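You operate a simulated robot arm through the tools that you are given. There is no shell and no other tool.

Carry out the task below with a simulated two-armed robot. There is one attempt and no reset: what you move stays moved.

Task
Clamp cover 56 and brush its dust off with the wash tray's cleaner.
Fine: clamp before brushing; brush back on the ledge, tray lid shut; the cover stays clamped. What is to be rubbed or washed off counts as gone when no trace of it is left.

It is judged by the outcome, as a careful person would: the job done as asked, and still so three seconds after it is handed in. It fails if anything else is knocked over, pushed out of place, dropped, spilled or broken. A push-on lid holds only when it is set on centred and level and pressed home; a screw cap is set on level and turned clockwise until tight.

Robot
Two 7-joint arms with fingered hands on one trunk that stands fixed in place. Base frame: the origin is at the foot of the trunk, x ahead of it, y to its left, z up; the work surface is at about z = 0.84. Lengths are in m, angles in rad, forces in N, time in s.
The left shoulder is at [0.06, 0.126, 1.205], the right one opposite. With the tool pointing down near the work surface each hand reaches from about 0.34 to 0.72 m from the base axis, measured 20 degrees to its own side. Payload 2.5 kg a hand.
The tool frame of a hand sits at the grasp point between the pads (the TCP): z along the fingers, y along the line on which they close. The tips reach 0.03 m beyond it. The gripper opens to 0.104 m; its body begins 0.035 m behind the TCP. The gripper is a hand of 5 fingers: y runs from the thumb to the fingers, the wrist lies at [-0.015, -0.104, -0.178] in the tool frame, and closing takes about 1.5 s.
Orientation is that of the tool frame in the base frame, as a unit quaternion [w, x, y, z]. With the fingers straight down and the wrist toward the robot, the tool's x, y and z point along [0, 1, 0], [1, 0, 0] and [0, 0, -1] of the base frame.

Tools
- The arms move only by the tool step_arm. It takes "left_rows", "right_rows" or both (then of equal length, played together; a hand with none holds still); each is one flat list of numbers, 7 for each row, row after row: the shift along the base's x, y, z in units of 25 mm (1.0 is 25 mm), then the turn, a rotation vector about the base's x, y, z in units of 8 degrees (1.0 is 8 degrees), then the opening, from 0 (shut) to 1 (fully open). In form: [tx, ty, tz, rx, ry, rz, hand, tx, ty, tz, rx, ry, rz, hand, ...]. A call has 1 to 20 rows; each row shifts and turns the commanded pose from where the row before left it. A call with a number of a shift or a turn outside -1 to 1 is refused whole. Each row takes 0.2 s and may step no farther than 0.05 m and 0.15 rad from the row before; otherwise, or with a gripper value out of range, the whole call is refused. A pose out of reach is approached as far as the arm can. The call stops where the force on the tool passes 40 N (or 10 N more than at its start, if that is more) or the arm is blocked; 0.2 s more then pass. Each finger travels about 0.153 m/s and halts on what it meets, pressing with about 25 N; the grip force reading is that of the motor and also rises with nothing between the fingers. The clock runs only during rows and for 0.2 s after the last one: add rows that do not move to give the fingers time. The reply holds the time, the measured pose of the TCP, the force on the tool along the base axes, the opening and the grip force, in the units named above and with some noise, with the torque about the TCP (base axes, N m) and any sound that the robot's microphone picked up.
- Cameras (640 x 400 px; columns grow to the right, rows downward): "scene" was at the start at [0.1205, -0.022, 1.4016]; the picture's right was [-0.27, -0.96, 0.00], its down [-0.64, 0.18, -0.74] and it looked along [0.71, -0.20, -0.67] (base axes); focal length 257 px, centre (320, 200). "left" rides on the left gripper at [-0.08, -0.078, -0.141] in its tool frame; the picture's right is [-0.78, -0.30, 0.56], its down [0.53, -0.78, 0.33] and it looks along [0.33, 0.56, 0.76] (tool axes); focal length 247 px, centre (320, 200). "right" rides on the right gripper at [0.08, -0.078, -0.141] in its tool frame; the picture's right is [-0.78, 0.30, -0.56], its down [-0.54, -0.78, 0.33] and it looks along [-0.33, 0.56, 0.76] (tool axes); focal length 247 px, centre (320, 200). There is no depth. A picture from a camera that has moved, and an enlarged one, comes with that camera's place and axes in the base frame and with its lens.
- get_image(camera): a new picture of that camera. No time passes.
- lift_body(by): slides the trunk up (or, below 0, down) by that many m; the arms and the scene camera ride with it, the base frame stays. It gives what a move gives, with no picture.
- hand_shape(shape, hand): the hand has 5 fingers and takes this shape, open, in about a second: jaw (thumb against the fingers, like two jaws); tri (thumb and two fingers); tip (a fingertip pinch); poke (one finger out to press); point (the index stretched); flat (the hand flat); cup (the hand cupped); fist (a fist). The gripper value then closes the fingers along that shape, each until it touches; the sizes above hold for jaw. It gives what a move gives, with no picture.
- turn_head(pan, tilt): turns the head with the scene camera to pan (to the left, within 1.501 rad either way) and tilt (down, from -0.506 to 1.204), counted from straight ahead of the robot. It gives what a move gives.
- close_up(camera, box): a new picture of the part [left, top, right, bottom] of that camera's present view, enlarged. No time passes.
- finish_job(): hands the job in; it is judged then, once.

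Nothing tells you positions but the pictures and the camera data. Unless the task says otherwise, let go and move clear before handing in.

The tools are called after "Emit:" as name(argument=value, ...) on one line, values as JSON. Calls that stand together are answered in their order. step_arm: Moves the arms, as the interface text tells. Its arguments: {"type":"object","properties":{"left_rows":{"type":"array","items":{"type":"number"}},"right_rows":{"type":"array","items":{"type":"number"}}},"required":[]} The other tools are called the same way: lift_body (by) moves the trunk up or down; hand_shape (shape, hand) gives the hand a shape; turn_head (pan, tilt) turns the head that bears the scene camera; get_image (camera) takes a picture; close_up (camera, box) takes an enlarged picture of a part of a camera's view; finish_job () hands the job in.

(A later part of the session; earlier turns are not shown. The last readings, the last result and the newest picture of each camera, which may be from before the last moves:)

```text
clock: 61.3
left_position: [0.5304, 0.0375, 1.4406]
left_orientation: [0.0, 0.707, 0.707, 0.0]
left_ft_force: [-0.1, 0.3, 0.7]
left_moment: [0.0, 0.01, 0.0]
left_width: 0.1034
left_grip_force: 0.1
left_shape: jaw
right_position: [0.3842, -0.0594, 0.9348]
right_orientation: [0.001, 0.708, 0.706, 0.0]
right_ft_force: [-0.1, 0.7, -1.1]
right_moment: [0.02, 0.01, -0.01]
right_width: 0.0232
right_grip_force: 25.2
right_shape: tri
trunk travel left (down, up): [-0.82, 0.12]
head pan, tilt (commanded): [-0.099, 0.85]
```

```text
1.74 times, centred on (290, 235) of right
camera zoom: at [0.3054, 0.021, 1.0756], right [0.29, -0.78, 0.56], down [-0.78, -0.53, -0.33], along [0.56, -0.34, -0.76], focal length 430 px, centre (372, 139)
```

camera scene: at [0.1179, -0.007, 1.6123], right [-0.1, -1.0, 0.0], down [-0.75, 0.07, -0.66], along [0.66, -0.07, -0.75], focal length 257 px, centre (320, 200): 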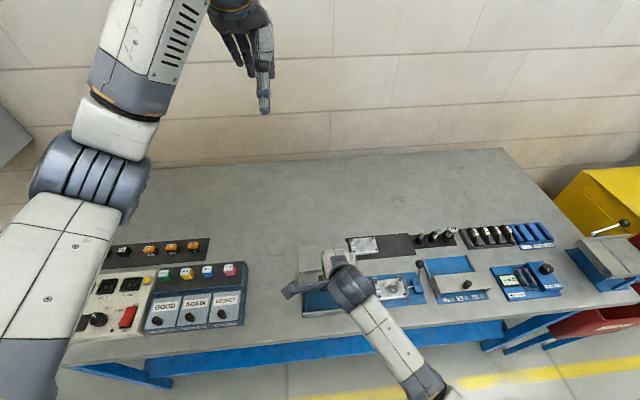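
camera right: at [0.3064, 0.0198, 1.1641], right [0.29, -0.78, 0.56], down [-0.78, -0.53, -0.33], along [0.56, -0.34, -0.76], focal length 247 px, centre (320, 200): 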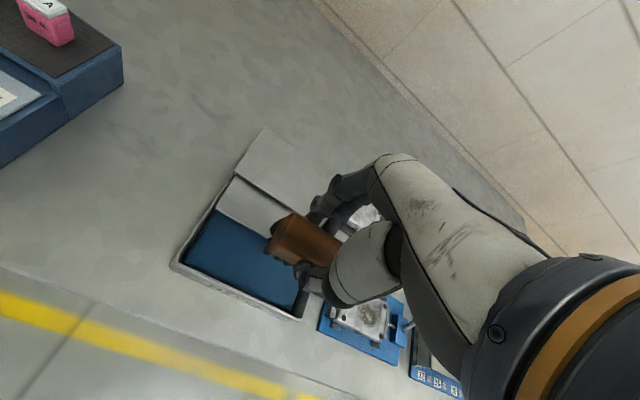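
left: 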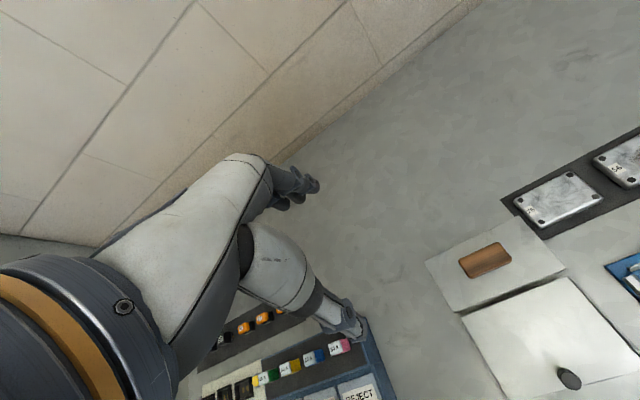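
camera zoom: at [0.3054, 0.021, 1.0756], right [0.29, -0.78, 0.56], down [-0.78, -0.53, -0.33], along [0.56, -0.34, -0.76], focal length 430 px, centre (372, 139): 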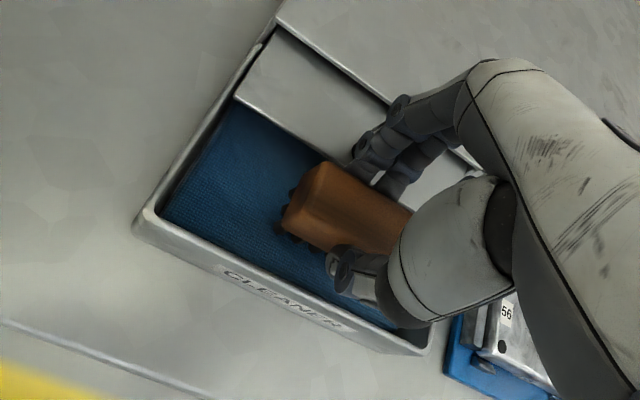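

Clearance looks good. I lower in small steps until the bristles press the pad.

Emit:
step_arm(right_rows=[0, 0, -0.25, 0, 0, 0, 0, 0, 0, -0.2, 0, 0, 0, 0, 0, 0, 0, 0, 0, 0, 0])

Emit:
close_up(camera="right", box=[160, 120, 420, 350])

```text
clock: 62.1
left_position: [0.5306, 0.0371, 1.4407]
left_orientation: [0.0, 0.707, 0.707, -0.001]
left_ft_force: [-0.6, -0.5, -1.0]
left_moment: [-0.02, 0.0, 0.02]
left_width: 0.1036
left_grip_force: 0.1
left_shape: jaw
right_position: [0.3835, -0.0591, 0.922]
right_orientation: [0.0, 0.708, 0.706, 0.0]
right_ft_force: [-0.6, -0.3, 0.5]
right_moment: [0.02, -0.04, -0.01]
right_width: 0.0235
right_grip_force: 25.5
right_shape: tri
trunk travel left (down, up): [-0.82, 0.12]
head pan, tilt (commanded): [-0.099, 0.85]
```

```text
1.74 times, centred on (290, 235) of right
camera zoom: at [0.3061, 0.0206, 1.0645], right [0.29, -0.78, 0.56], down [-0.78, -0.53, -0.33], along [0.56, -0.34, -0.76], focal length 430 px, centre (372, 139)
```

zoom: 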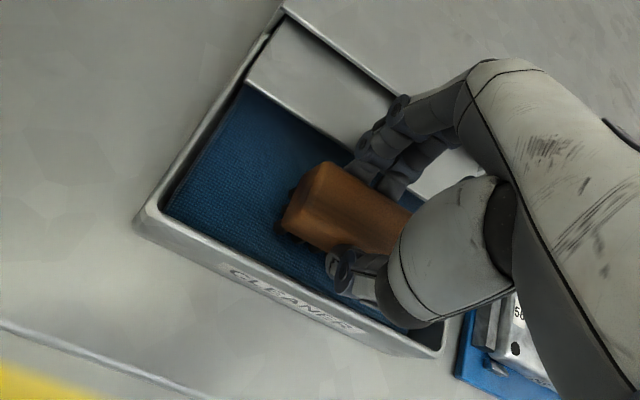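

Emit:
step_arm(right_rows=[0, 0, -0.12, 0, 0, 0, 0, 0, 0, -0.12, 0, 0, 0, 0, 0, 0, 0, 0, 0, 0, 0])

Emit:
close_up(camera="right", box=[160, 120, 420, 350])

```text
clock: 62.9
left_position: [0.5285, 0.037, 1.441]
left_orientation: [-0.001, 0.707, 0.708, 0.0]
left_ft_force: [0.0, 0.3, 0.0]
left_moment: [0.0, -0.01, 0.01]
left_width: 0.1037
left_grip_force: 0.0
left_shape: jaw
right_position: [0.3862, -0.0594, 0.9169]
right_orientation: [0.0, 0.707, 0.707, 0.0]
right_ft_force: [0.2, -1.0, 0.2]
right_moment: [-0.01, 0.02, -0.01]
right_width: 0.0232
right_grip_force: 25.2
right_shape: tri
trunk travel left (down, up): [-0.82, 0.12]
head pan, tilt (commanded): [-0.099, 0.85]
```

```text
1.74 times, centred on (290, 235) of right
camera zoom: at [0.3069, 0.0211, 1.0583], right [0.29, -0.78, 0.56], down [-0.78, -0.53, -0.33], along [0.56, -0.34, -0.76], focal length 430 px, centre (372, 139)
```

zoom: 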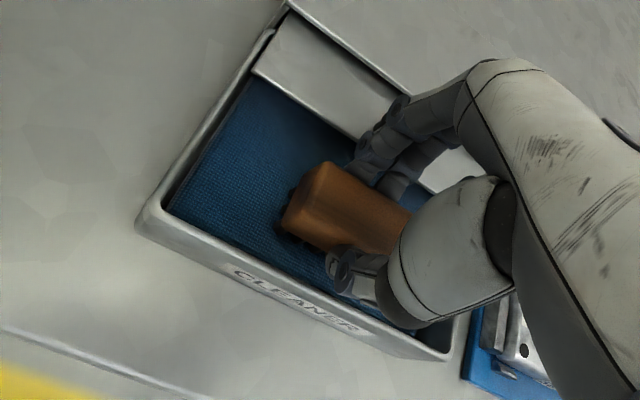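

Emit:
step_arm(right_rows=[-0.08, 0, -0.12, 0, 0, 0, 0, 0, 0, -0.12, 0, 0, 0, 0, 0, 0, 0, 0, 0, 0, 0])

Emit:
close_up(camera="right", box=[160, 120, 420, 350])

```text
clock: 63.7
left_position: [0.5288, 0.0383, 1.4424]
left_orientation: [0.001, 0.707, 0.707, 0.001]
left_ft_force: [0.4, 0.2, -0.6]
left_moment: [-0.01, 0.0, -0.02]
left_width: 0.1035
left_grip_force: 0.1
left_shape: jaw
right_position: [0.3857, -0.0575, 0.9137]
right_orientation: [0.005, 0.708, 0.706, 0.005]
right_ft_force: [-3.3, -3.9, 23.0]
right_moment: [-0.08, 0.1, -0.08]
right_width: 0.0248
right_grip_force: 25.2
right_shape: tri
trunk travel left (down, up): [-0.82, 0.12]
head pan, tilt (commanded): [-0.099, 0.85]
```

```text
1.74 times, centred on (290, 235) of right
camera zoom: at [0.3054, 0.0219, 1.0548], right [0.29, -0.78, 0.56], down [-0.77, -0.53, -0.34], along [0.56, -0.33, -0.76], focal length 430 px, centre (372, 139)
```

zoom: 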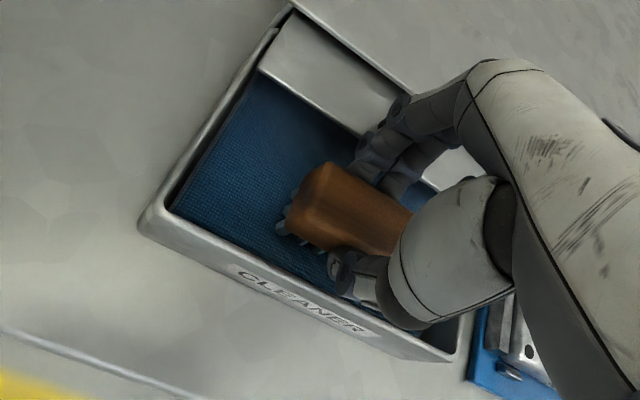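

The bristles press the pad with 23 N and look blue now. I lift slightly and check the wetting.

Emit:
step_arm(right_rows=[0, 0, 0.06, 0, 0, 0, 0, 0, 0, 0, 0, 0, 0, 0, 0, 0, 0, 0, 0, 0, 0])

Emit:
close_up(camera="right", box=[230, 180, 350, 290])

```text
clock: 64.5
left_position: [0.5295, 0.0381, 1.4419]
left_orientation: [0.0, 0.707, 0.708, 0.0]
left_ft_force: [0.3, 0.0, 0.6]
left_moment: [0.01, 0.01, 0.03]
left_width: 0.1034
left_grip_force: 0.0
left_shape: jaw
right_position: [0.3845, -0.0586, 0.9147]
right_orientation: [0.002, 0.708, 0.706, 0.004]
right_ft_force: [3.9, -2.9, 19.3]
right_moment: [-0.03, -0.12, -0.06]
right_width: 0.0248
right_grip_force: 25.5
right_shape: tri
trunk travel left (down, up): [-0.82, 0.12]
head pan, tilt (commanded): [-0.099, 0.85]
```

```text
3.64 times, centred on (290, 235) of right
camera zoom: at [0.3053, 0.0217, 1.0553], right [0.29, -0.78, 0.56], down [-0.78, -0.53, -0.34], along [0.56, -0.33, -0.76], focal length 898 px, centre (429, 73)
```

zoom: 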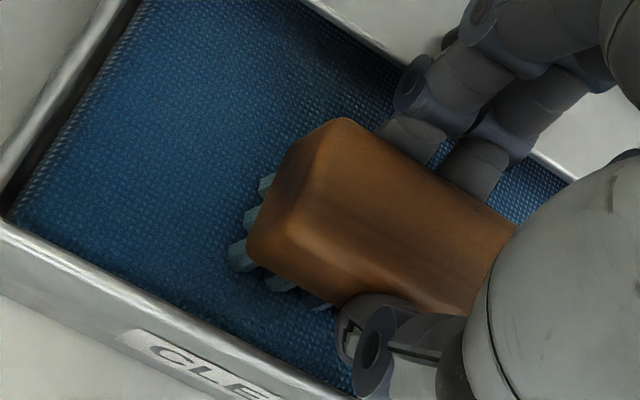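

The bristles are wet (blue). I lift the brush out and carry it over the cover.

Emit:
step_arm(right_rows=[0, 0, 0.4, 0, 0, 0, 0, 0, 0, 0.8, 0, 0, 0, 0, 0, 0, 1, 0, 0, 0, 0, 0, 0, 1, 0, 0, 0, 0, 0.1, -0.8, 0.3, 0, 0, 0, 0, 0.1, -1, 0, 0, 0, 0, 0, 0.1, -1, 0, 0, 0, 0, 0, 0.1, -1, 0, 0, 0, 0, 0, 0.1, -1, 0, 0, 0, 0, 0, 0.1, -1, 0, 0, 0, 0, 0, 0, -1, 0, 0, 0, 0, 0, 0, -0.5, 0, 0, 0, 0, 0, 0, 0, 0, 0, 0, 0, 0])

Emit:
get_image(camera="right")

Emit:
close_up(camera="scene", box=[280, 220, 440, 330])

```text
clock: 67.3
left_position: [0.53, 0.0386, 1.4406]
left_orientation: [0.0, 0.707, 0.707, 0.0]
left_ft_force: [0.2, -0.2, 0.9]
left_moment: [0.01, 0.01, -0.03]
left_width: 0.1037
left_grip_force: 0.0
left_shape: jaw
right_position: [0.3997, -0.2403, 1.0011]
right_orientation: [0.001, 0.708, 0.707, 0.001]
right_ft_force: [-0.5, -1.1, 0.1]
right_moment: [-0.01, -0.02, 0.01]
right_width: 0.0246
right_grip_force: 25.0
right_shape: tri
trunk travel left (down, up): [-0.82, 0.12]
head pan, tilt (commanded): [-0.099, 0.85]
```

```text
taken
camera right: at [0.3211, -0.1602, 1.1428], right [0.29, -0.78, 0.56], down [-0.78, -0.53, -0.33], along [0.56, -0.34, -0.76], focal length 247 px, centre (320, 200)
```

right: 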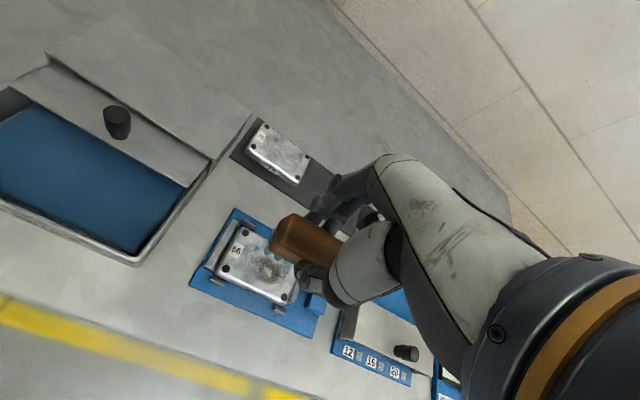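

```text
3.64 times, centred on (360, 275) of scene
camera zoom: at [0.1181, -0.0069, 1.6123], right [-0.1, -1.0, 0.0], down [-0.75, 0.07, -0.66], along [0.66, -0.07, -0.75], focal length 934 px, centre (174, -73)
```

zoom: 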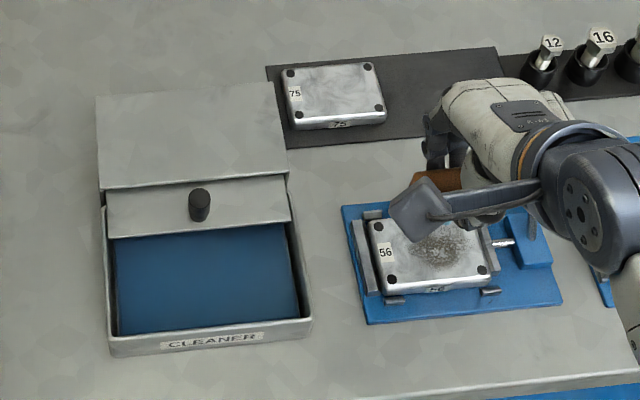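

The brush is above the clamped cover; the dust spans about x 0.385–0.415, y −0.225 to −0.275. I move to y = −0.25 and descend to just above the surface.

Emit:
step_arm(right_rows=[0, -0.35, -0.5, 0, 0, 0, 0, 0, 0, -1, 0, 0, 0, 0, 0, 0, -1, 0, 0, 0, 0, 0, 0, -0.5, 0, 0, 0, 0, 0, 0, 0, 0, 0, 0, 0])

Emit:
close_up(camera="right", box=[180, 150, 420, 350])

Emit:
close_up(camera="scene", box=[350, 230, 450, 310])

```text
clock: 68.5
left_position: [0.5303, 0.0372, 1.4415]
left_orientation: [0.0, 0.707, 0.707, 0.0]
left_ft_force: [0.4, 0.3, -0.7]
left_moment: [-0.02, -0.04, -0.01]
left_width: 0.1039
left_grip_force: 0.0
left_shape: jaw
right_position: [0.3993, -0.2483, 0.9242]
right_orientation: [0.001, 0.708, 0.706, 0.001]
right_ft_force: [-0.5, -0.4, 0.2]
right_moment: [0.01, 0.02, 0.03]
right_width: 0.0244
right_grip_force: 24.8
right_shape: tri
trunk travel left (down, up): [-0.82, 0.12]
head pan, tilt (commanded): [-0.099, 0.85]
```

```text
2.00 times, centred on (300, 250) of right
camera zoom: at [0.3206, -0.1692, 1.0667], right [0.29, -0.78, 0.56], down [-0.78, -0.53, -0.33], along [0.56, -0.34, -0.76], focal length 494 px, centre (360, 100)
```

zoom: 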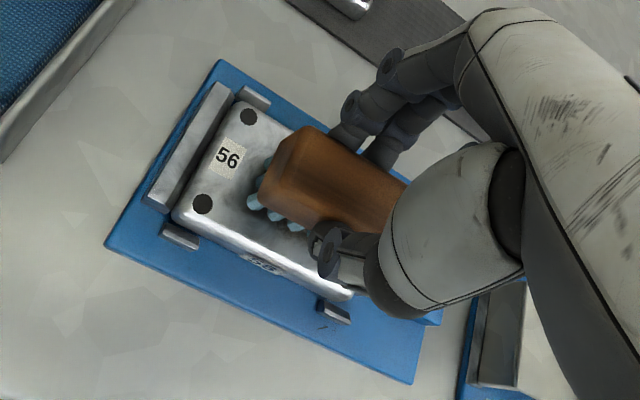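

```text
5.00 times, centred on (400, 270) of scene
camera zoom: at [0.118, -0.0069, 1.6123], right [-0.1, -1.0, 0.0], down [-0.75, 0.07, -0.66], along [0.66, -0.07, -0.75], focal length 1284 px, centre (-80, -150)
```

zoom: 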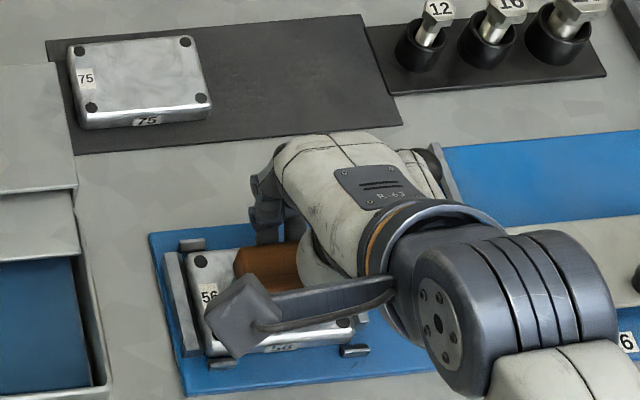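

Bristles hang about a centimetre above the dusty area, clear of the lever. I lower until they press lightly.

Emit:
step_arm(right_rows=[0, 0, -0.15, 0, 0, 0, 0, 0, 0, -0.12, 0, 0, 0, 0, 0, 0, 0, 0, 0, 0, 0])

```text
clock: 69.3
left_position: [0.5294, 0.0376, 1.4425]
left_orientation: [0.0, 0.707, 0.707, 0.001]
left_ft_force: [-0.6, -0.8, -0.3]
left_moment: [-0.01, 0.05, 0.02]
left_width: 0.1038
left_grip_force: 0.0
left_shape: jaw
right_position: [0.3995, -0.2486, 0.9188]
right_orientation: [0.002, 0.707, 0.707, 0.001]
right_ft_force: [-1.4, 0.5, 4.4]
right_moment: [0.01, 0.02, -0.01]
right_width: 0.0245
right_grip_force: 25.1
right_shape: tri
trunk travel left (down, up): [-0.82, 0.12]
head pan, tilt (commanded): [-0.099, 0.85]
```

Light contact (4 N). I press a touch more and sweep back and forth in x.

Emit:
step_arm(right_rows=[0, 0, -0.04, 0, 0, 0, 0, 0.3, 0, 0, 0, 0, 0, 0, 0.3, 0, 0, 0, 0, 0, 0, -0.3, 0, 0, 0, 0, 0, 0, -0.3, 0, 0, 0, 0, 0, 0, -0.3, 0, 0, 0, 0, 0, 0, -0.3, 0, 0, 0, 0, 0, 0, 0.3, 0, 0, 0, 0, 0, 0, 0.3, 0, 0, 0, 0, 0, 0, 0, 0, 0, 0, 0, 0, 0])

Emit:
close_up(camera="right", box=[180, 150, 420, 350])

```text
clock: 71.5
left_position: [0.5277, 0.0383, 1.4412]
left_orientation: [0.001, 0.708, 0.707, 0.0]
left_ft_force: [-0.9, 0.4, -0.7]
left_moment: [-0.01, 0.01, 0.0]
left_width: 0.1036
left_grip_force: 0.1
left_shape: jaw
right_position: [0.3974, -0.2505, 0.9182]
right_orientation: [0.001, 0.708, 0.706, -0.001]
right_ft_force: [-5.4, 0.6, 14.2]
right_moment: [0.0, 0.18, -0.03]
right_width: 0.0252
right_grip_force: 25.2
right_shape: tri
trunk travel left (down, up): [-0.82, 0.12]
head pan, tilt (commanded): [-0.099, 0.85]
```

```text
2.00 times, centred on (300, 250) of right
camera zoom: at [0.3189, -0.1708, 1.0592], right [0.29, -0.78, 0.56], down [-0.78, -0.53, -0.33], along [0.56, -0.34, -0.76], focal length 494 px, centre (360, 100)
```

zoom: 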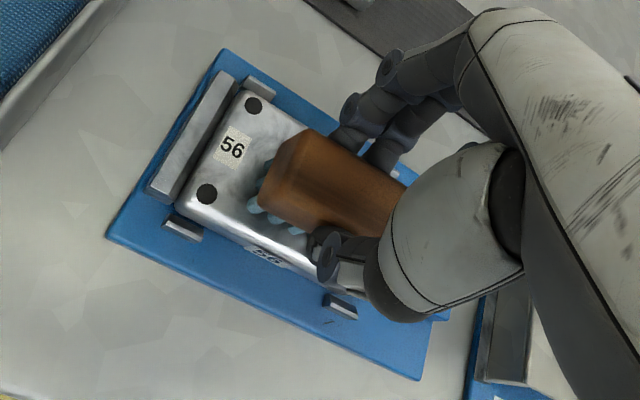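

Pressing 14 N with the brush steady. I do more strokes, also shifted sideways, then lift to look.

Emit:
step_arm(right_rows=[0.3, 0.2, 0, 0, 0, 0, 0, 0.3, 0.2, 0, 0, 0, 0, 0, -0.4, 0, 0, 0, 0, 0, 0, -0.4, 0, 0, 0, 0, 0, 0, -0.4, 0, 0, 0, 0, 0, 0, 0.4, -0.3, 0, 0, 0, 0, 0, 0.4, -0.3, 0, 0, 0, 0, 0, 0.3, 0, 0, 0, 0, 0, 0, -0.4, 0, 0, 0, 0, 0, 0, -0.4, 0, 0, 0, 0, 0, 0, -0.3, 0, 0, 0, 0, 0, 0, 0.4, 0.1, 0, 0, 0, 0, 0, 0.2, 0.1, 0, 0, 0, 0, 0, 0, 0, 0, 0, 0, 0, 0])

Emit:
step_arm(right_rows=[0, 0, 0.5, 0, 0, 0, 0, 0, 0, 1, 0, 0, 0, 0, 0, 0.8, 1, 0, 0, 0, 0, 0, 1, 0.5, 0, 0, 0, 0, 0, 1, 0, 0, 0, 0, 0, 0, 0.5, 0, 0, 0, 0, 0, 0, 0, 0, 0, 0, 0, 0])

Emit:
get_image(camera="right")

Emit:
close_up(camera="scene", box=[350, 230, 450, 310])

```text
clock: 74.5
left_position: [0.5286, 0.0385, 1.4406]
left_orientation: [0.0, 0.707, 0.707, 0.0]
left_ft_force: [0.0, -0.2, 0.5]
left_moment: [0.01, 0.04, 0.02]
left_width: 0.1036
left_grip_force: 0.1
left_shape: jaw
right_position: [0.3974, -0.2486, 0.919]
right_orientation: [0.001, 0.707, 0.707, 0.001]
right_ft_force: [-4.1, -2.0, 12.9]
right_moment: [-0.07, 0.14, 0.02]
right_width: 0.0252
right_grip_force: 25.2
right_shape: tri
trunk travel left (down, up): [-0.82, 0.12]
head pan, tilt (commanded): [-0.099, 0.85]
```

```text
clock: 76.1
left_position: [0.53, 0.0379, 1.4405]
left_orientation: [0.0, 0.707, 0.707, 0.0]
left_ft_force: [-0.2, -0.1, 0.7]
left_moment: [-0.01, -0.01, 0.0]
left_width: 0.1038
left_grip_force: 0.1
left_shape: jaw
right_position: [0.401, -0.1692, 0.9939]
right_orientation: [0.001, 0.708, 0.706, 0.001]
right_ft_force: [0.5, 0.2, -0.6]
right_moment: [0.03, -0.02, -0.02]
right_width: 0.0245
right_grip_force: 25.0
right_shape: tri
trunk travel left (down, up): [-0.82, 0.12]
head pan, tilt (commanded): [-0.099, 0.85]
```

```text
taken
camera right: at [0.3225, -0.0888, 1.1352], right [0.29, -0.78, 0.56], down [-0.78, -0.53, -0.33], along [0.56, -0.34, -0.76], focal length 247 px, centre (320, 200)
```

right: 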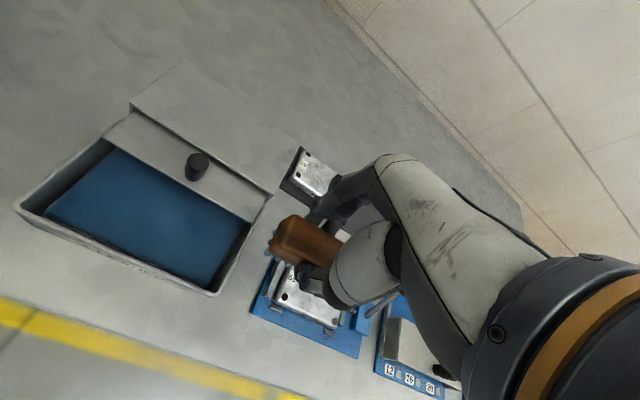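

```text
5.00 times, centred on (400, 270) of scene
camera zoom: at [0.1181, -0.007, 1.6123], right [-0.1, -1.0, 0.0], down [-0.75, 0.07, -0.66], along [0.66, -0.07, -0.75], focal length 1284 px, centre (-80, -150)
```

zoom: 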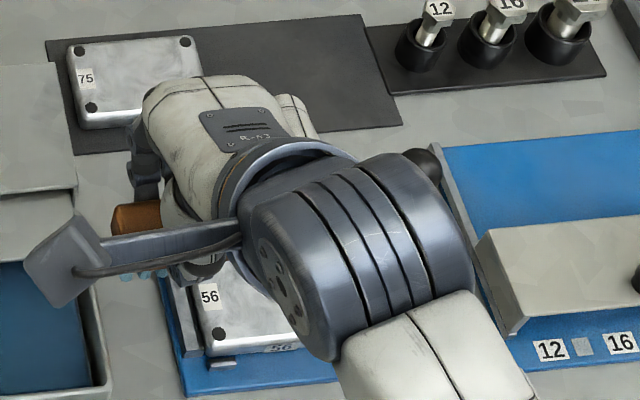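

I move the brush further aside (over the tray) to get a clear look at the cover.

Emit:
step_arm(right_rows=[0.3, 1, 0.2, 0, 0, 0, 0, 0.3, 1, 0, 0, 0, 0, 0, 0.3, 1, 0, 0, 0, 0, 0, 0.3, 1, 0, 0, 0, 0, 0, 0.3, 0.6, 0, 0, 0, 0, 0, 0, 0, 0, 0, 0, 0, 0])

Emit:
close_up(camera="scene", box=[360, 250, 430, 310])

Emit:
get_image(camera="scene")

```text
clock: 77.5
left_position: [0.5306, 0.0385, 1.4422]
left_orientation: [0.0, 0.707, 0.707, 0.001]
left_ft_force: [0.2, -0.2, -0.4]
left_moment: [0.01, 0.02, 0.01]
left_width: 0.1035
left_grip_force: 0.0
left_shape: jaw
right_position: [0.4295, -0.0629, 0.9885]
right_orientation: [0.006, 0.708, 0.706, -0.014]
right_ft_force: [-0.3, -0.5, -0.5]
right_moment: [0.01, 0.01, 0.0]
right_width: 0.0249
right_grip_force: 25.2
right_shape: tri
trunk travel left (down, up): [-0.82, 0.12]
head pan, tilt (commanded): [-0.099, 0.85]
```

```text
6.67 times, centred on (395, 280) of scene
camera zoom: at [0.1181, -0.0067, 1.6123], right [-0.1, -1.0, 0.0], down [-0.75, 0.07, -0.66], along [0.66, -0.07, -0.75], focal length 1712 px, centre (-180, -333)
```

zoom: 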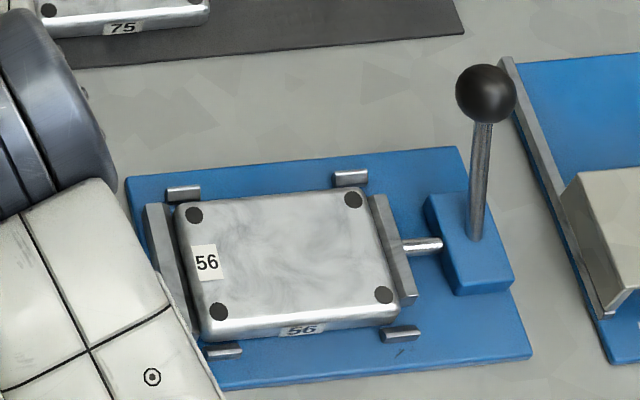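

```text
taken
camera scene: at [0.1181, -0.0067, 1.6123], right [-0.1, -1.0, 0.0], down [-0.75, 0.07, -0.66], along [0.66, -0.07, -0.75], focal length 257 px, centre (320, 200)
```

scene: 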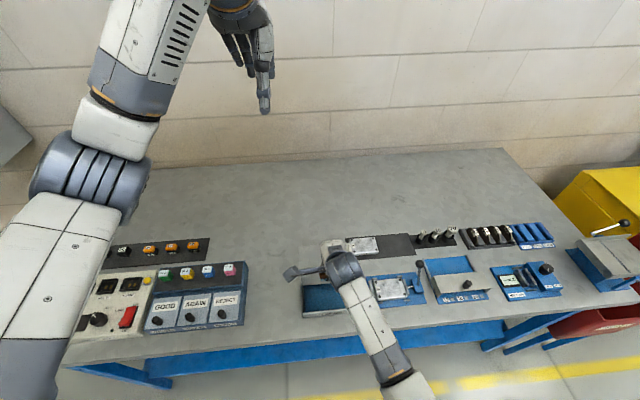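

The dust looks gone. I zoom harder to make sure no trace remains, and let the arm settle.

Emit:
step_arm(right_rows=[0, 0, 0, 0, 0, 0, 0, 0, 0, 0, 0, 0, 0, 0])

Emit:
close_up(camera="scene", box=[374, 272, 406, 302])

Emit:
close_up(camera="scene", box=[290, 230, 400, 320])

```text
clock: 78.1
left_position: [0.5292, 0.0374, 1.4404]
left_orientation: [0.0, 0.707, 0.707, 0.0]
left_ft_force: [0.5, -0.3, 1.2]
left_moment: [-0.08, 0.02, 0.01]
left_width: 0.1039
left_grip_force: 0.0
left_shape: jaw
right_position: [0.4301, -0.0637, 0.9895]
right_orientation: [0.007, 0.707, 0.707, -0.014]
right_ft_force: [0.0, 0.5, -1.3]
right_moment: [0.0, 0.01, 0.0]
right_width: 0.0248
right_grip_force: 25.0
right_shape: tri
trunk travel left (down, up): [-0.82, 0.12]
head pan, tilt (commanded): [-0.099, 0.85]
```

```text
13.33 times, centred on (390, 287) of scene
camera zoom: at [0.1181, -0.0068, 1.6123], right [-0.1, -1.0, 0.0], down [-0.75, 0.07, -0.66], along [0.66, -0.07, -0.75], focal length 3424 px, centre (-613, -960)
```

zoom: 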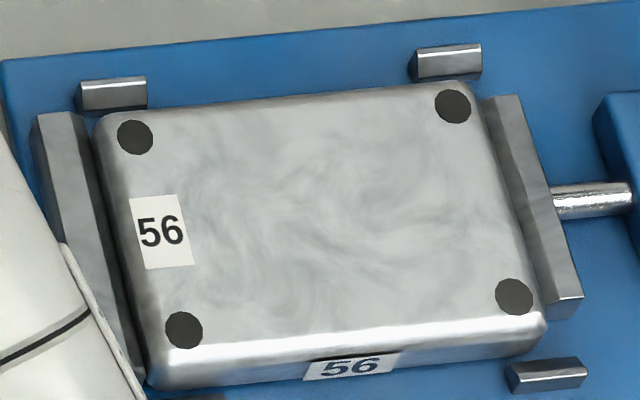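

```text
4.44 times, centred on (345, 275) of scene
camera zoom: at [0.1181, -0.0068, 1.6123], right [-0.1, -1.0, 0.0], down [-0.75, 0.07, -0.66], along [0.66, -0.07, -0.75], focal length 1142 px, centre (209, -133)
```

zoom: 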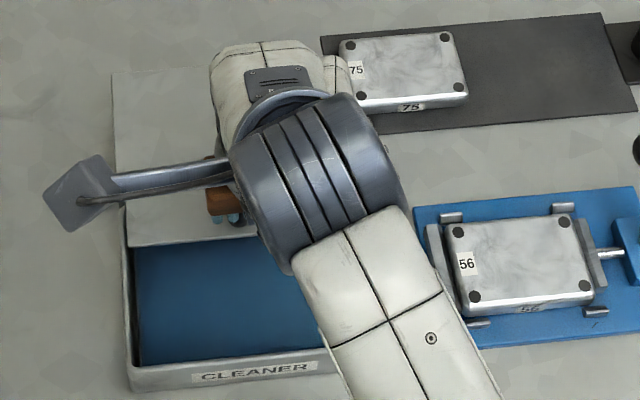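

Cover 56 now shows only the same plain metal grain as cover 75 — the dust is gone. Now I take the brush back toward the ledge: first out to x ≈ 0.51 at height.

Emit:
step_arm(right_rows=[0.7, 0, 0.5, 0, 0, 0, 0, 0.7, 0, 0.5, 0, 0, 0, 0, 0.7, 0, 1, 0, 0, 0, 0, 0.7, 0, 1, 0, 0, 0, 0, 0.1, -0.1, 1, 0, 0, 0, 0, 0, 0, 1, 0, 0, 0, 0, 0, 0, 1, 0, 0, 0, 0, 0, 0, 0.6, 0, 0, 0, 0, 0, 0, 0, 0, 0, 0, 0, 0, 0, 0, 0, 0, 0, 0])

Emit:
get_image(camera="right")

```text
clock: 80.3
left_position: [0.5308, 0.0384, 1.4407]
left_orientation: [0.001, 0.707, 0.707, 0.0]
left_ft_force: [-0.1, -0.2, 0.7]
left_moment: [0.0, 0.02, 0.01]
left_width: 0.1038
left_grip_force: 0.1
left_shape: jaw
right_position: [0.5104, -0.068, 1.1601]
right_orientation: [0.009, 0.712, 0.702, -0.006]
right_ft_force: [0.1, -0.3, -0.2]
right_moment: [0.0, -0.01, 0.0]
right_width: 0.0248
right_grip_force: 24.7
right_shape: tri
trunk travel left (down, up): [-0.82, 0.12]
head pan, tilt (commanded): [-0.099, 0.85]
```

```text
taken
camera right: at [0.433, 0.0167, 1.2997], right [0.28, -0.77, 0.57], down [-0.78, -0.53, -0.32], along [0.55, -0.36, -0.75], focal length 247 px, centre (320, 200)
```

right: 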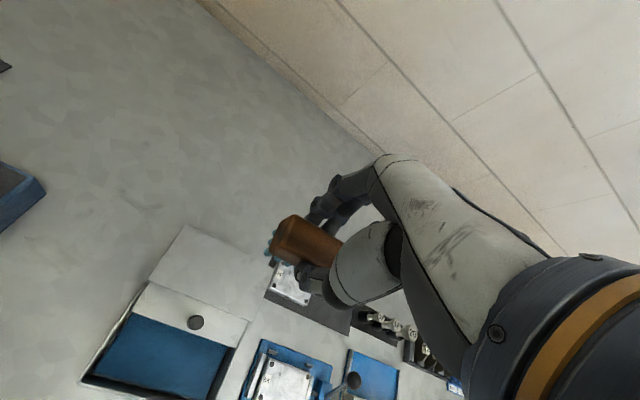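

The hand is over the ledge at height. I lower the trunk again by 0.15 m to the height at which I picked the brush up.

Emit:
lift_body(by=-0.13)

Emit:
step_arm(right_rows=[0, 0, 0, 0, 0, 0, 0, 0, 0, -0.5, 0, 0, 0, 0, 0, 0, 0, 0, 0, 0, 0, 0, 0, 0, 0, 0, 0, 0])

Emit:
close_up(camera="right", box=[160, 150, 420, 380])

Emit:
close_up(camera="scene", box=[280, 170, 400, 290])

```text
clock: 81.9
left_position: [0.5297, 0.0377, 1.3111]
left_orientation: [0.0, 0.707, 0.707, 0.0]
left_ft_force: [0.4, 0.3, 0.5]
left_moment: [0.04, 0.0, -0.02]
left_width: 0.1037
left_grip_force: 0.1
left_shape: jaw
right_position: [0.5107, -0.0673, 1.0312]
right_orientation: [0.01, 0.712, 0.702, -0.005]
right_ft_force: [-0.5, 0.6, -1.1]
right_moment: [-0.01, -0.04, 0.02]
right_width: 0.0248
right_grip_force: 24.9
right_shape: tri
trunk travel left (down, up): [-0.69, 0.25]
head pan, tilt (commanded): [-0.099, 0.85]
```

```text
clock: 82.9
left_position: [0.5305, 0.0371, 1.3106]
left_orientation: [0.0, 0.707, 0.707, 0.0]
left_ft_force: [-0.3, -0.9, 0.9]
left_moment: [0.02, -0.02, -0.01]
left_width: 0.1038
left_grip_force: 0.1
left_shape: jaw
right_position: [0.5158, -0.0659, 1.0259]
right_orientation: [0.014, 0.712, 0.702, 0.002]
right_ft_force: [0.4, 0.3, -0.8]
right_moment: [-0.01, -0.02, -0.03]
right_width: 0.0249
right_grip_force: 24.6
right_shape: tri
trunk travel left (down, up): [-0.69, 0.25]
head pan, tilt (commanded): [-0.099, 0.85]
```

```text
1.74 times, centred on (290, 265) of right
camera zoom: at [0.436, 0.0172, 1.1639], right [0.27, -0.77, 0.58], down [-0.78, -0.53, -0.34], along [0.57, -0.36, -0.74], focal length 430 px, centre (372, 87)
```

zoom: 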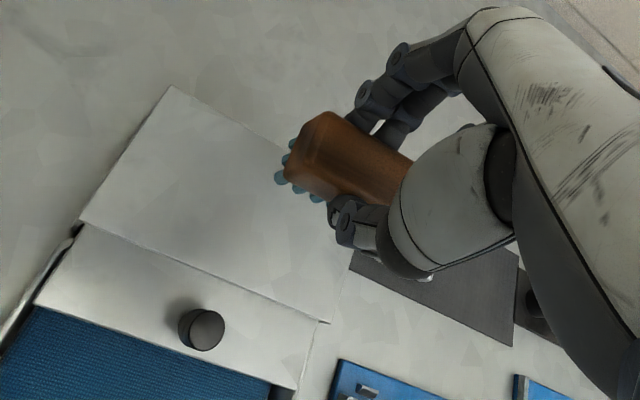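

```text
3.33 times, centred on (340, 230) of scene
camera zoom: at [0.1181, -0.0069, 1.4823], right [-0.1, -1.0, 0.0], down [-0.75, 0.07, -0.66], along [0.66, -0.07, -0.75], focal length 856 px, centre (253, 100)
```

zoom: 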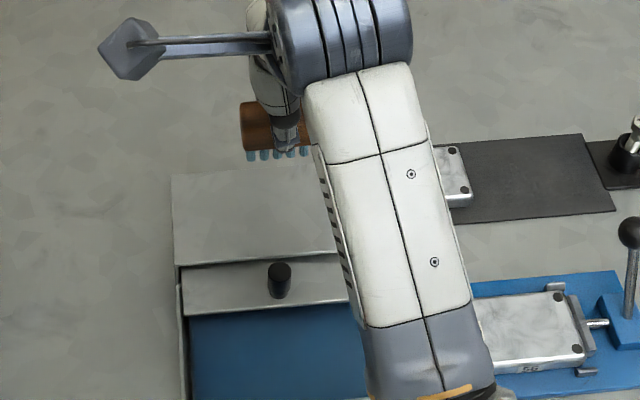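

The arm settled in a slightly twisted posture (about 1° off). I swing out to the right and back to let it recover its earlier posture.

Emit:
step_arm(right_rows=[0, -1, 0.2, 0, 0, 0, 0, 0, -1, 0.2, 0, 0, 0, 0, 0, -1, 0, 0, 0, 0, 0, 0, -1, 0, 0, 0, 0, 0, 0, -1, 0, 0, 0, 0, 0, 0, -1, 0, 0, 0, 0, 0, 0, 0, 0, 0, 0, 0, 0, 0, 0, 0, 0, 0, 0, 0])

Emit:
get_image(camera="scene")

```text
clock: 84.7
left_position: [0.5307, 0.0375, 1.3103]
left_orientation: [0.0, 0.707, 0.707, 0.0]
left_ft_force: [-0.8, -0.1, -0.3]
left_moment: [-0.02, -0.02, 0.0]
left_width: 0.1034
left_grip_force: 0.0
left_shape: jaw
right_position: [0.5095, -0.2089, 1.0288]
right_orientation: [0.0, 0.707, 0.707, 0.001]
right_ft_force: [-0.7, 0.2, -0.9]
right_moment: [-0.01, 0.01, 0.03]
right_width: 0.0246
right_grip_force: 25.2
right_shape: tri
trunk travel left (down, up): [-0.69, 0.25]
head pan, tilt (commanded): [-0.099, 0.85]
```

```text
taken
camera scene: at [0.1181, -0.007, 1.4823], right [-0.1, -1.0, 0.0], down [-0.75, 0.07, -0.66], along [0.66, -0.07, -0.75], focal length 257 px, centre (320, 200)
```

scene: 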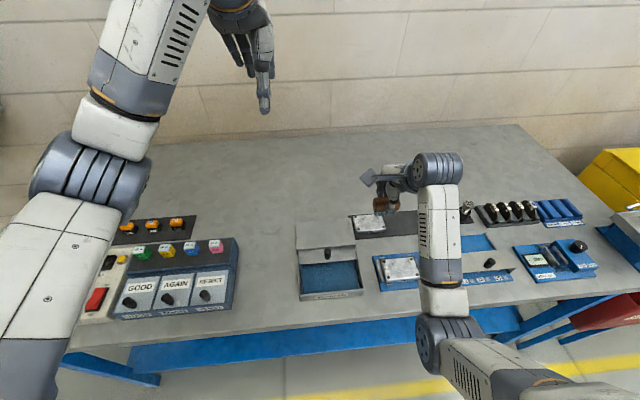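

The posture is straight again at y = −0.21. I lower a little and approach the ledge from the right, checking the pose on the way.

Emit:
step_arm(right_rows=[0, 0.3, -0.8, 0, 0, 0, 0, 0, 1, -0.8, 0, 0, 0, 0, 0, 1, 0, 0, 0, 0, 0, 0, 1, 0, 0, 0, 0, 0, 0, 1, 0, 0, 0, 0, 0, 0, 0.5, 0, 0, 0, 0, 0, 0, 0, 0, 0, 0, 0, 0])

```text
clock: 86.3
left_position: [0.5302, 0.0382, 1.3102]
left_orientation: [0.0, 0.707, 0.708, 0.0]
left_ft_force: [-0.7, -0.1, -0.7]
left_moment: [-0.01, 0.01, -0.04]
left_width: 0.1036
left_grip_force: 0.2
left_shape: jaw
right_position: [0.5094, -0.0848, 0.9882]
right_orientation: [0.0, 0.709, 0.706, 0.001]
right_ft_force: [0.0, -1.4, -0.2]
right_moment: [-0.01, 0.01, 0.0]
right_width: 0.0247
right_grip_force: 24.9
right_shape: tri
trunk travel left (down, up): [-0.69, 0.25]
head pan, tilt (commanded): [-0.099, 0.85]
```

Pose is fine at y = −0.085. I go the last 27 mm to above the original spot.

Emit:
step_arm(right_rows=[0.05, 0.55, 0, 0, 0, 0, 0, 0, 0.5, 0, 0, 0, 0, 0, 0, 0, 0, 0, 0, 0, 0])

Emit:
close_up(camera="right", box=[160, 150, 420, 380])

Emit:
close_up(camera="scene", box=[280, 190, 400, 300])

```text
clock: 87.1
left_position: [0.5298, 0.0377, 1.3107]
left_orientation: [0.0, 0.707, 0.708, 0.0]
left_ft_force: [0.0, -0.6, -0.1]
left_moment: [-0.01, -0.02, 0.01]
left_width: 0.1037
left_grip_force: 0.1
left_shape: jaw
right_position: [0.512, -0.0604, 0.9881]
right_orientation: [-0.001, 0.707, 0.707, 0.0]
right_ft_force: [0.0, 0.5, -0.6]
right_moment: [-0.01, 0.0, 0.05]
right_width: 0.0244
right_grip_force: 25.0
right_shape: tri
trunk travel left (down, up): [-0.69, 0.25]
head pan, tilt (commanded): [-0.099, 0.85]
```

```text
1.74 times, centred on (290, 265) of right
camera zoom: at [0.4324, 0.0196, 1.1296], right [0.29, -0.78, 0.56], down [-0.78, -0.53, -0.33], along [0.56, -0.34, -0.76], focal length 430 px, centre (372, 87)
```

zoom: 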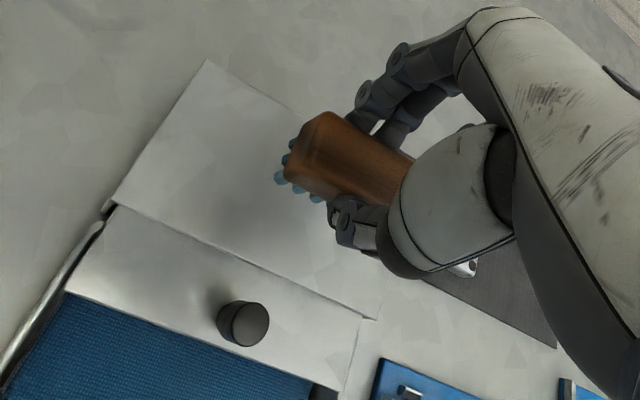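

```text
3.64 times, centred on (340, 245) of scene
camera zoom: at [0.1181, -0.0069, 1.4823], right [-0.1, -1.0, 0.0], down [-0.75, 0.07, -0.66], along [0.66, -0.07, -0.75], focal length 934 px, centre (247, 36)
```

zoom: 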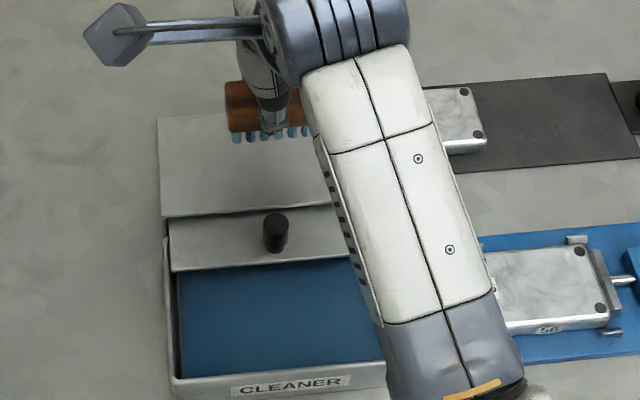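

The brush is level above its original place. I lower it toward the ledge.

Emit:
step_arm(right_rows=[0, 0, -0.6, 0, 0, 0, 0, 0, 0, -0.5, 0, 0, 0, 0, 0, 0, -0.2, 0, 0, 0, 0, 0, 0, 0, 0, 0, 0, 0])

Emit:
close_up(camera="right", box=[200, 170, 360, 310])

```text
clock: 88.1
left_position: [0.5298, 0.0384, 1.311]
left_orientation: [0.0, 0.707, 0.707, 0.0]
left_ft_force: [-0.2, 0.8, 0.5]
left_moment: [-0.01, -0.03, 0.01]
left_width: 0.1038
left_grip_force: 0.1
left_shape: jaw
right_position: [0.5105, -0.06, 0.9554]
right_orientation: [0.0, 0.708, 0.706, 0.0]
right_ft_force: [0.1, 0.6, -0.7]
right_moment: [0.0, 0.02, 0.0]
right_width: 0.0247
right_grip_force: 24.7
right_shape: tri
trunk travel left (down, up): [-0.69, 0.25]
head pan, tilt (commanded): [-0.099, 0.85]
```

```text
2.86 times, centred on (280, 240) of right
camera zoom: at [0.4308, 0.0206, 1.0967], right [0.29, -0.78, 0.56], down [-0.78, -0.53, -0.33], along [0.56, -0.34, -0.76], focal length 706 px, centre (434, 86)
```

zoom: 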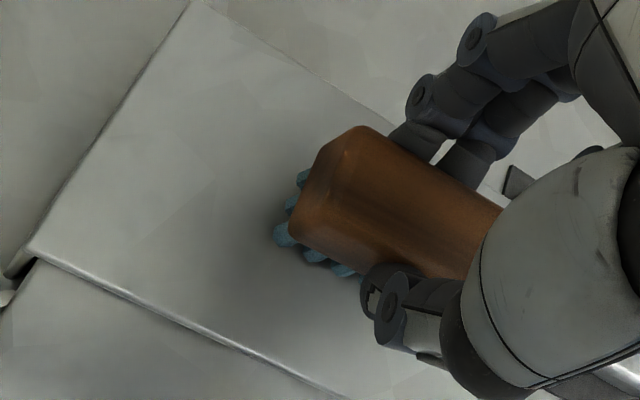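

Emit:
step_arm(right_rows=[0, 0, -0.08, 0, 0, 0, 0, 0, 0, -0.06, 0, 0, 0, 0, 0, 0, 0, 0, 0, 0, 0])

```text
clock: 88.9
left_position: [0.5299, 0.0364, 1.31]
left_orientation: [-0.001, 0.707, 0.707, 0.0]
left_ft_force: [-0.1, -0.1, 0.4]
left_moment: [0.01, -0.01, 0.0]
left_width: 0.1036
left_grip_force: 0.1
left_shape: jaw
right_position: [0.5104, -0.0606, 0.9516]
right_orientation: [0.001, 0.708, 0.706, -0.001]
right_ft_force: [-0.5, 0.0, -0.4]
right_moment: [0.01, -0.01, -0.03]
right_width: 0.0248
right_grip_force: 25.0
right_shape: tri
trunk travel left (down, up): [-0.69, 0.25]
head pan, tilt (commanded): [-0.099, 0.85]
```

Emit:
step_arm(right_rows=[0, 0, -0.05, 0, 0, 0, 0, 0, 0, -0.05, 0, 0, 0, 0, 0, 0, 0, 0, 0, 0, 0])

```text
clock: 89.7
left_position: [0.5296, 0.0376, 1.3111]
left_orientation: [0.0, 0.708, 0.707, 0.0]
left_ft_force: [0.4, 0.3, -0.1]
left_moment: [-0.02, 0.01, 0.02]
left_width: 0.1036
left_grip_force: 0.1
left_shape: jaw
right_position: [0.5104, -0.0618, 0.9493]
right_orientation: [0.002, 0.708, 0.706, -0.001]
right_ft_force: [0.0, -0.5, -1.1]
right_moment: [-0.01, 0.01, 0.01]
right_width: 0.0247
right_grip_force: 24.7
right_shape: tri
trunk travel left (down, up): [-0.69, 0.25]
head pan, tilt (commanded): [-0.099, 0.85]
```

Emit:
step_arm(right_rows=[0, 0, -0.05, 0, 0, 0, 0, 0, 0, -0.05, 0, 0, 0, 0, 0, 0, 0, 0, 0, 0, 0])

Emit:
close_up(camera="right", box=[200, 170, 360, 310])

Emit:
close_up(camera="scene", box=[295, 210, 365, 260])

```text
clock: 90.5
left_position: [0.5299, 0.0385, 1.3116]
left_orientation: [-0.001, 0.707, 0.707, 0.0]
left_ft_force: [-0.5, -0.1, 0.0]
left_moment: [-0.03, 0.01, 0.0]
left_width: 0.1035
left_grip_force: 0.1
left_shape: jaw
right_position: [0.5112, -0.0625, 0.9489]
right_orientation: [0.004, 0.708, 0.706, -0.001]
right_ft_force: [-2.6, 3.1, 7.9]
right_moment: [0.07, 0.04, 0.02]
right_width: 0.0248
right_grip_force: 24.7
right_shape: tri
trunk travel left (down, up): [-0.69, 0.25]
head pan, tilt (commanded): [-0.099, 0.85]
```

```text
2.86 times, centred on (280, 240) of right
camera zoom: at [0.4319, 0.0187, 1.0888], right [0.29, -0.77, 0.56], down [-0.78, -0.53, -0.33], along [0.56, -0.34, -0.76], focal length 706 px, centre (434, 86)
```

zoom: 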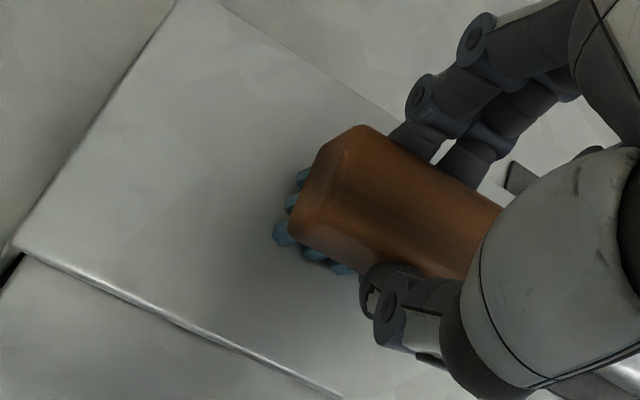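

```text
8.00 times, centred on (330, 235) of scene
camera zoom: at [0.1168, -0.0064, 1.4825], right [-0.1, -1.0, 0.0], down [-0.75, 0.07, -0.66], along [0.66, -0.07, -0.75], focal length 2055 px, centre (240, -80)
```

zoom: 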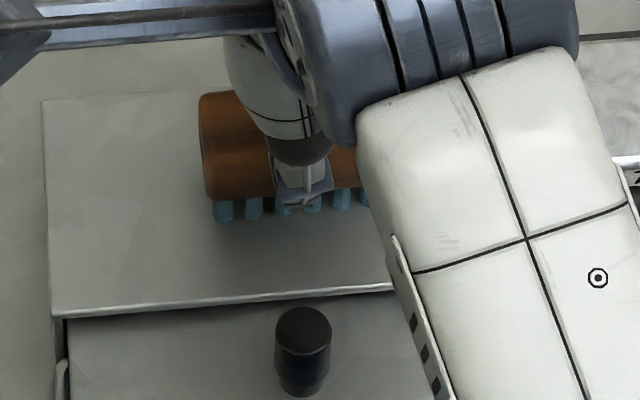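

The brush stands on the ledge (8 N). I open the hand gently.

Emit:
step_arm(right_rows=[0, 0, 0.03, 0, 0, 0, 0, 0, 0, 0, 0, 0, 0, 0.3, 0, 0, 0, 0, 0, 0, 0.5, 0, 0, 0, 0, 0, 0, 0.7, 0, 0, 0, 0, 0, 0, 0.85, 0, 0, 0, 0, 0, 0, 0.85, 0, 0, 0, 0, 0, 0, 0.85])

Emit:
close_up(camera="right", box=[180, 150, 380, 330])

Emit:
close_up(camera="scene", box=[295, 210, 365, 260])

```text
clock: 92.1
left_position: [0.5291, 0.0378, 1.3113]
left_orientation: [0.0, 0.707, 0.707, 0.0]
left_ft_force: [0.7, 0.2, -0.1]
left_moment: [-0.03, 0.02, -0.03]
left_width: 0.1034
left_grip_force: 0.0
left_shape: jaw
right_position: [0.5109, -0.0641, 0.9478]
right_orientation: [0.004, 0.708, 0.706, -0.003]
right_ft_force: [0.7, -0.8, 0.5]
right_moment: [-0.04, -0.03, 0.01]
right_width: 0.0883
right_grip_force: 0.1
right_shape: tri
trunk travel left (down, up): [-0.69, 0.25]
head pan, tilt (commanded): [-0.099, 0.85]
```

```text
2.22 times, centred on (280, 240) of right
camera zoom: at [0.4324, 0.0172, 1.0887], right [0.29, -0.77, 0.56], down [-0.78, -0.53, -0.33], along [0.56, -0.34, -0.76], focal length 549 px, centre (409, 111)
```

zoom: 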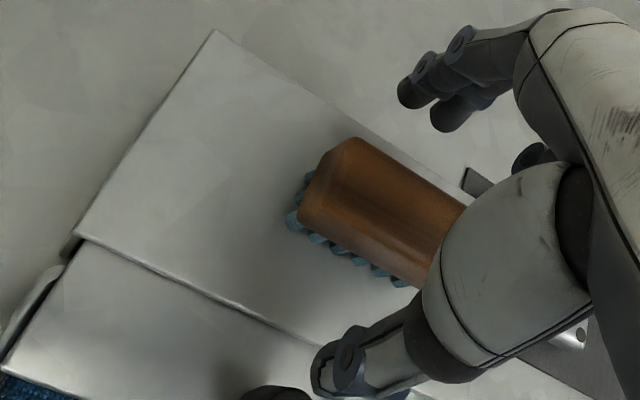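

```text
8.00 times, centred on (330, 235) of scene
camera zoom: at [0.118, -0.0069, 1.4823], right [-0.1, -1.0, 0.0], down [-0.75, 0.07, -0.66], along [0.66, -0.07, -0.75], focal length 2055 px, centre (240, -80)
```

zoom: 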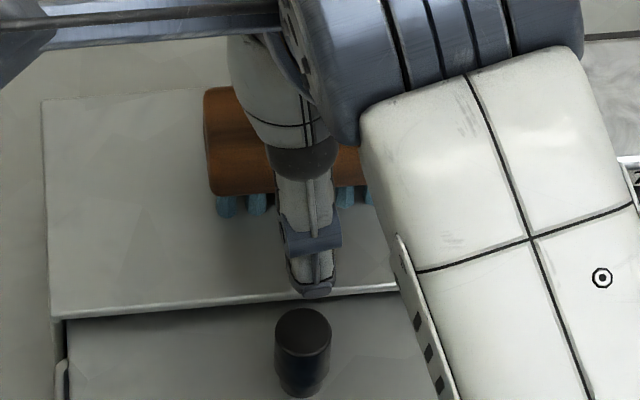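

The brush stands free on the ledge. I lift the hand straight up.

Emit:
step_arm(right_rows=[0, 0, 0.5, 0, 0, 0, 0.9, 0, 0, 1, 0, 0, 0, 1, 0, 0, 1, 0, 0, 0, 1, 0, -0.5, 0.8, 0, 0, 0, 1, 0, -1, 0, 0, 0, 0, 1, 0, -1, 0, 0, 0, 0, 1, 0, 0, 0, 0, 0, 0, 1])

Emit:
close_up(camera="scene", box=[280, 190, 440, 310])

```text
clock: 93.7
left_position: [0.5298, 0.0379, 1.3114]
left_orientation: [0.001, 0.707, 0.708, 0.0]
left_ft_force: [-0.7, 0.5, -0.1]
left_moment: [0.0, 0.01, 0.02]
left_width: 0.1037
left_grip_force: 0.0
left_shape: jaw
right_position: [0.5115, -0.1213, 1.0335]
right_orientation: [0.001, 0.708, 0.706, 0.0]
right_ft_force: [0.6, -1.0, -0.8]
right_moment: [-0.01, -0.01, 0.01]
right_width: 0.1037
right_grip_force: 0.1
right_shape: tri
trunk travel left (down, up): [-0.69, 0.25]
head pan, tilt (commanded): [-0.099, 0.85]
```

```text
3.33 times, centred on (360, 250) of scene
camera zoom: at [0.118, -0.0067, 1.4823], right [-0.1, -1.0, 0.0], down [-0.75, 0.07, -0.66], along [0.66, -0.07, -0.75], focal length 856 px, centre (187, 33)
```

zoom: 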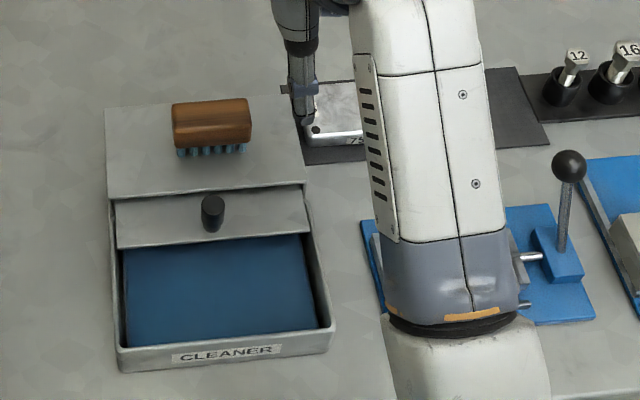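

The brush is back on the ledge. Now to shut the lid: I turn the hand by 90° again and approach the knob, which is now near [0.429, −0.059].

Emit:
step_arm(right_rows=[-0.54, -0.46, 0, 0, 0, 0.94, 1, -0.54, -0.46, 0, 0, 0, 0.94, 1, -0.54, -0.46, 0, 0, 0, 0.94, 1, -0.54, -0.46, 0, 0, 0, 0.94, 1, -0.54, -0.46, 0, 0, 0, 0.94, 1, -0.54, -0.46, 0, 0, 0, 0.94, 1, 0, 0, 0, 0, 0, 0, 1])

```text
clock: 95.3
left_position: [0.5295, 0.038, 1.3123]
left_orientation: [0.0, 0.707, 0.707, 0.0]
left_ft_force: [-0.3, 0.5, -1.3]
left_moment: [0.02, 0.01, 0.01]
left_width: 0.1038
left_grip_force: 0.0
left_shape: jaw
right_position: [0.431, -0.1916, 1.0332]
right_orientation: [0.0, 0.382, 0.924, 0.001]
right_ft_force: [-0.5, 0.0, -0.2]
right_moment: [0.0, 0.02, 0.01]
right_width: 0.1036
right_grip_force: 0.1
right_shape: tri
trunk travel left (down, up): [-0.69, 0.25]
head pan, tilt (commanded): [-0.099, 0.85]
```

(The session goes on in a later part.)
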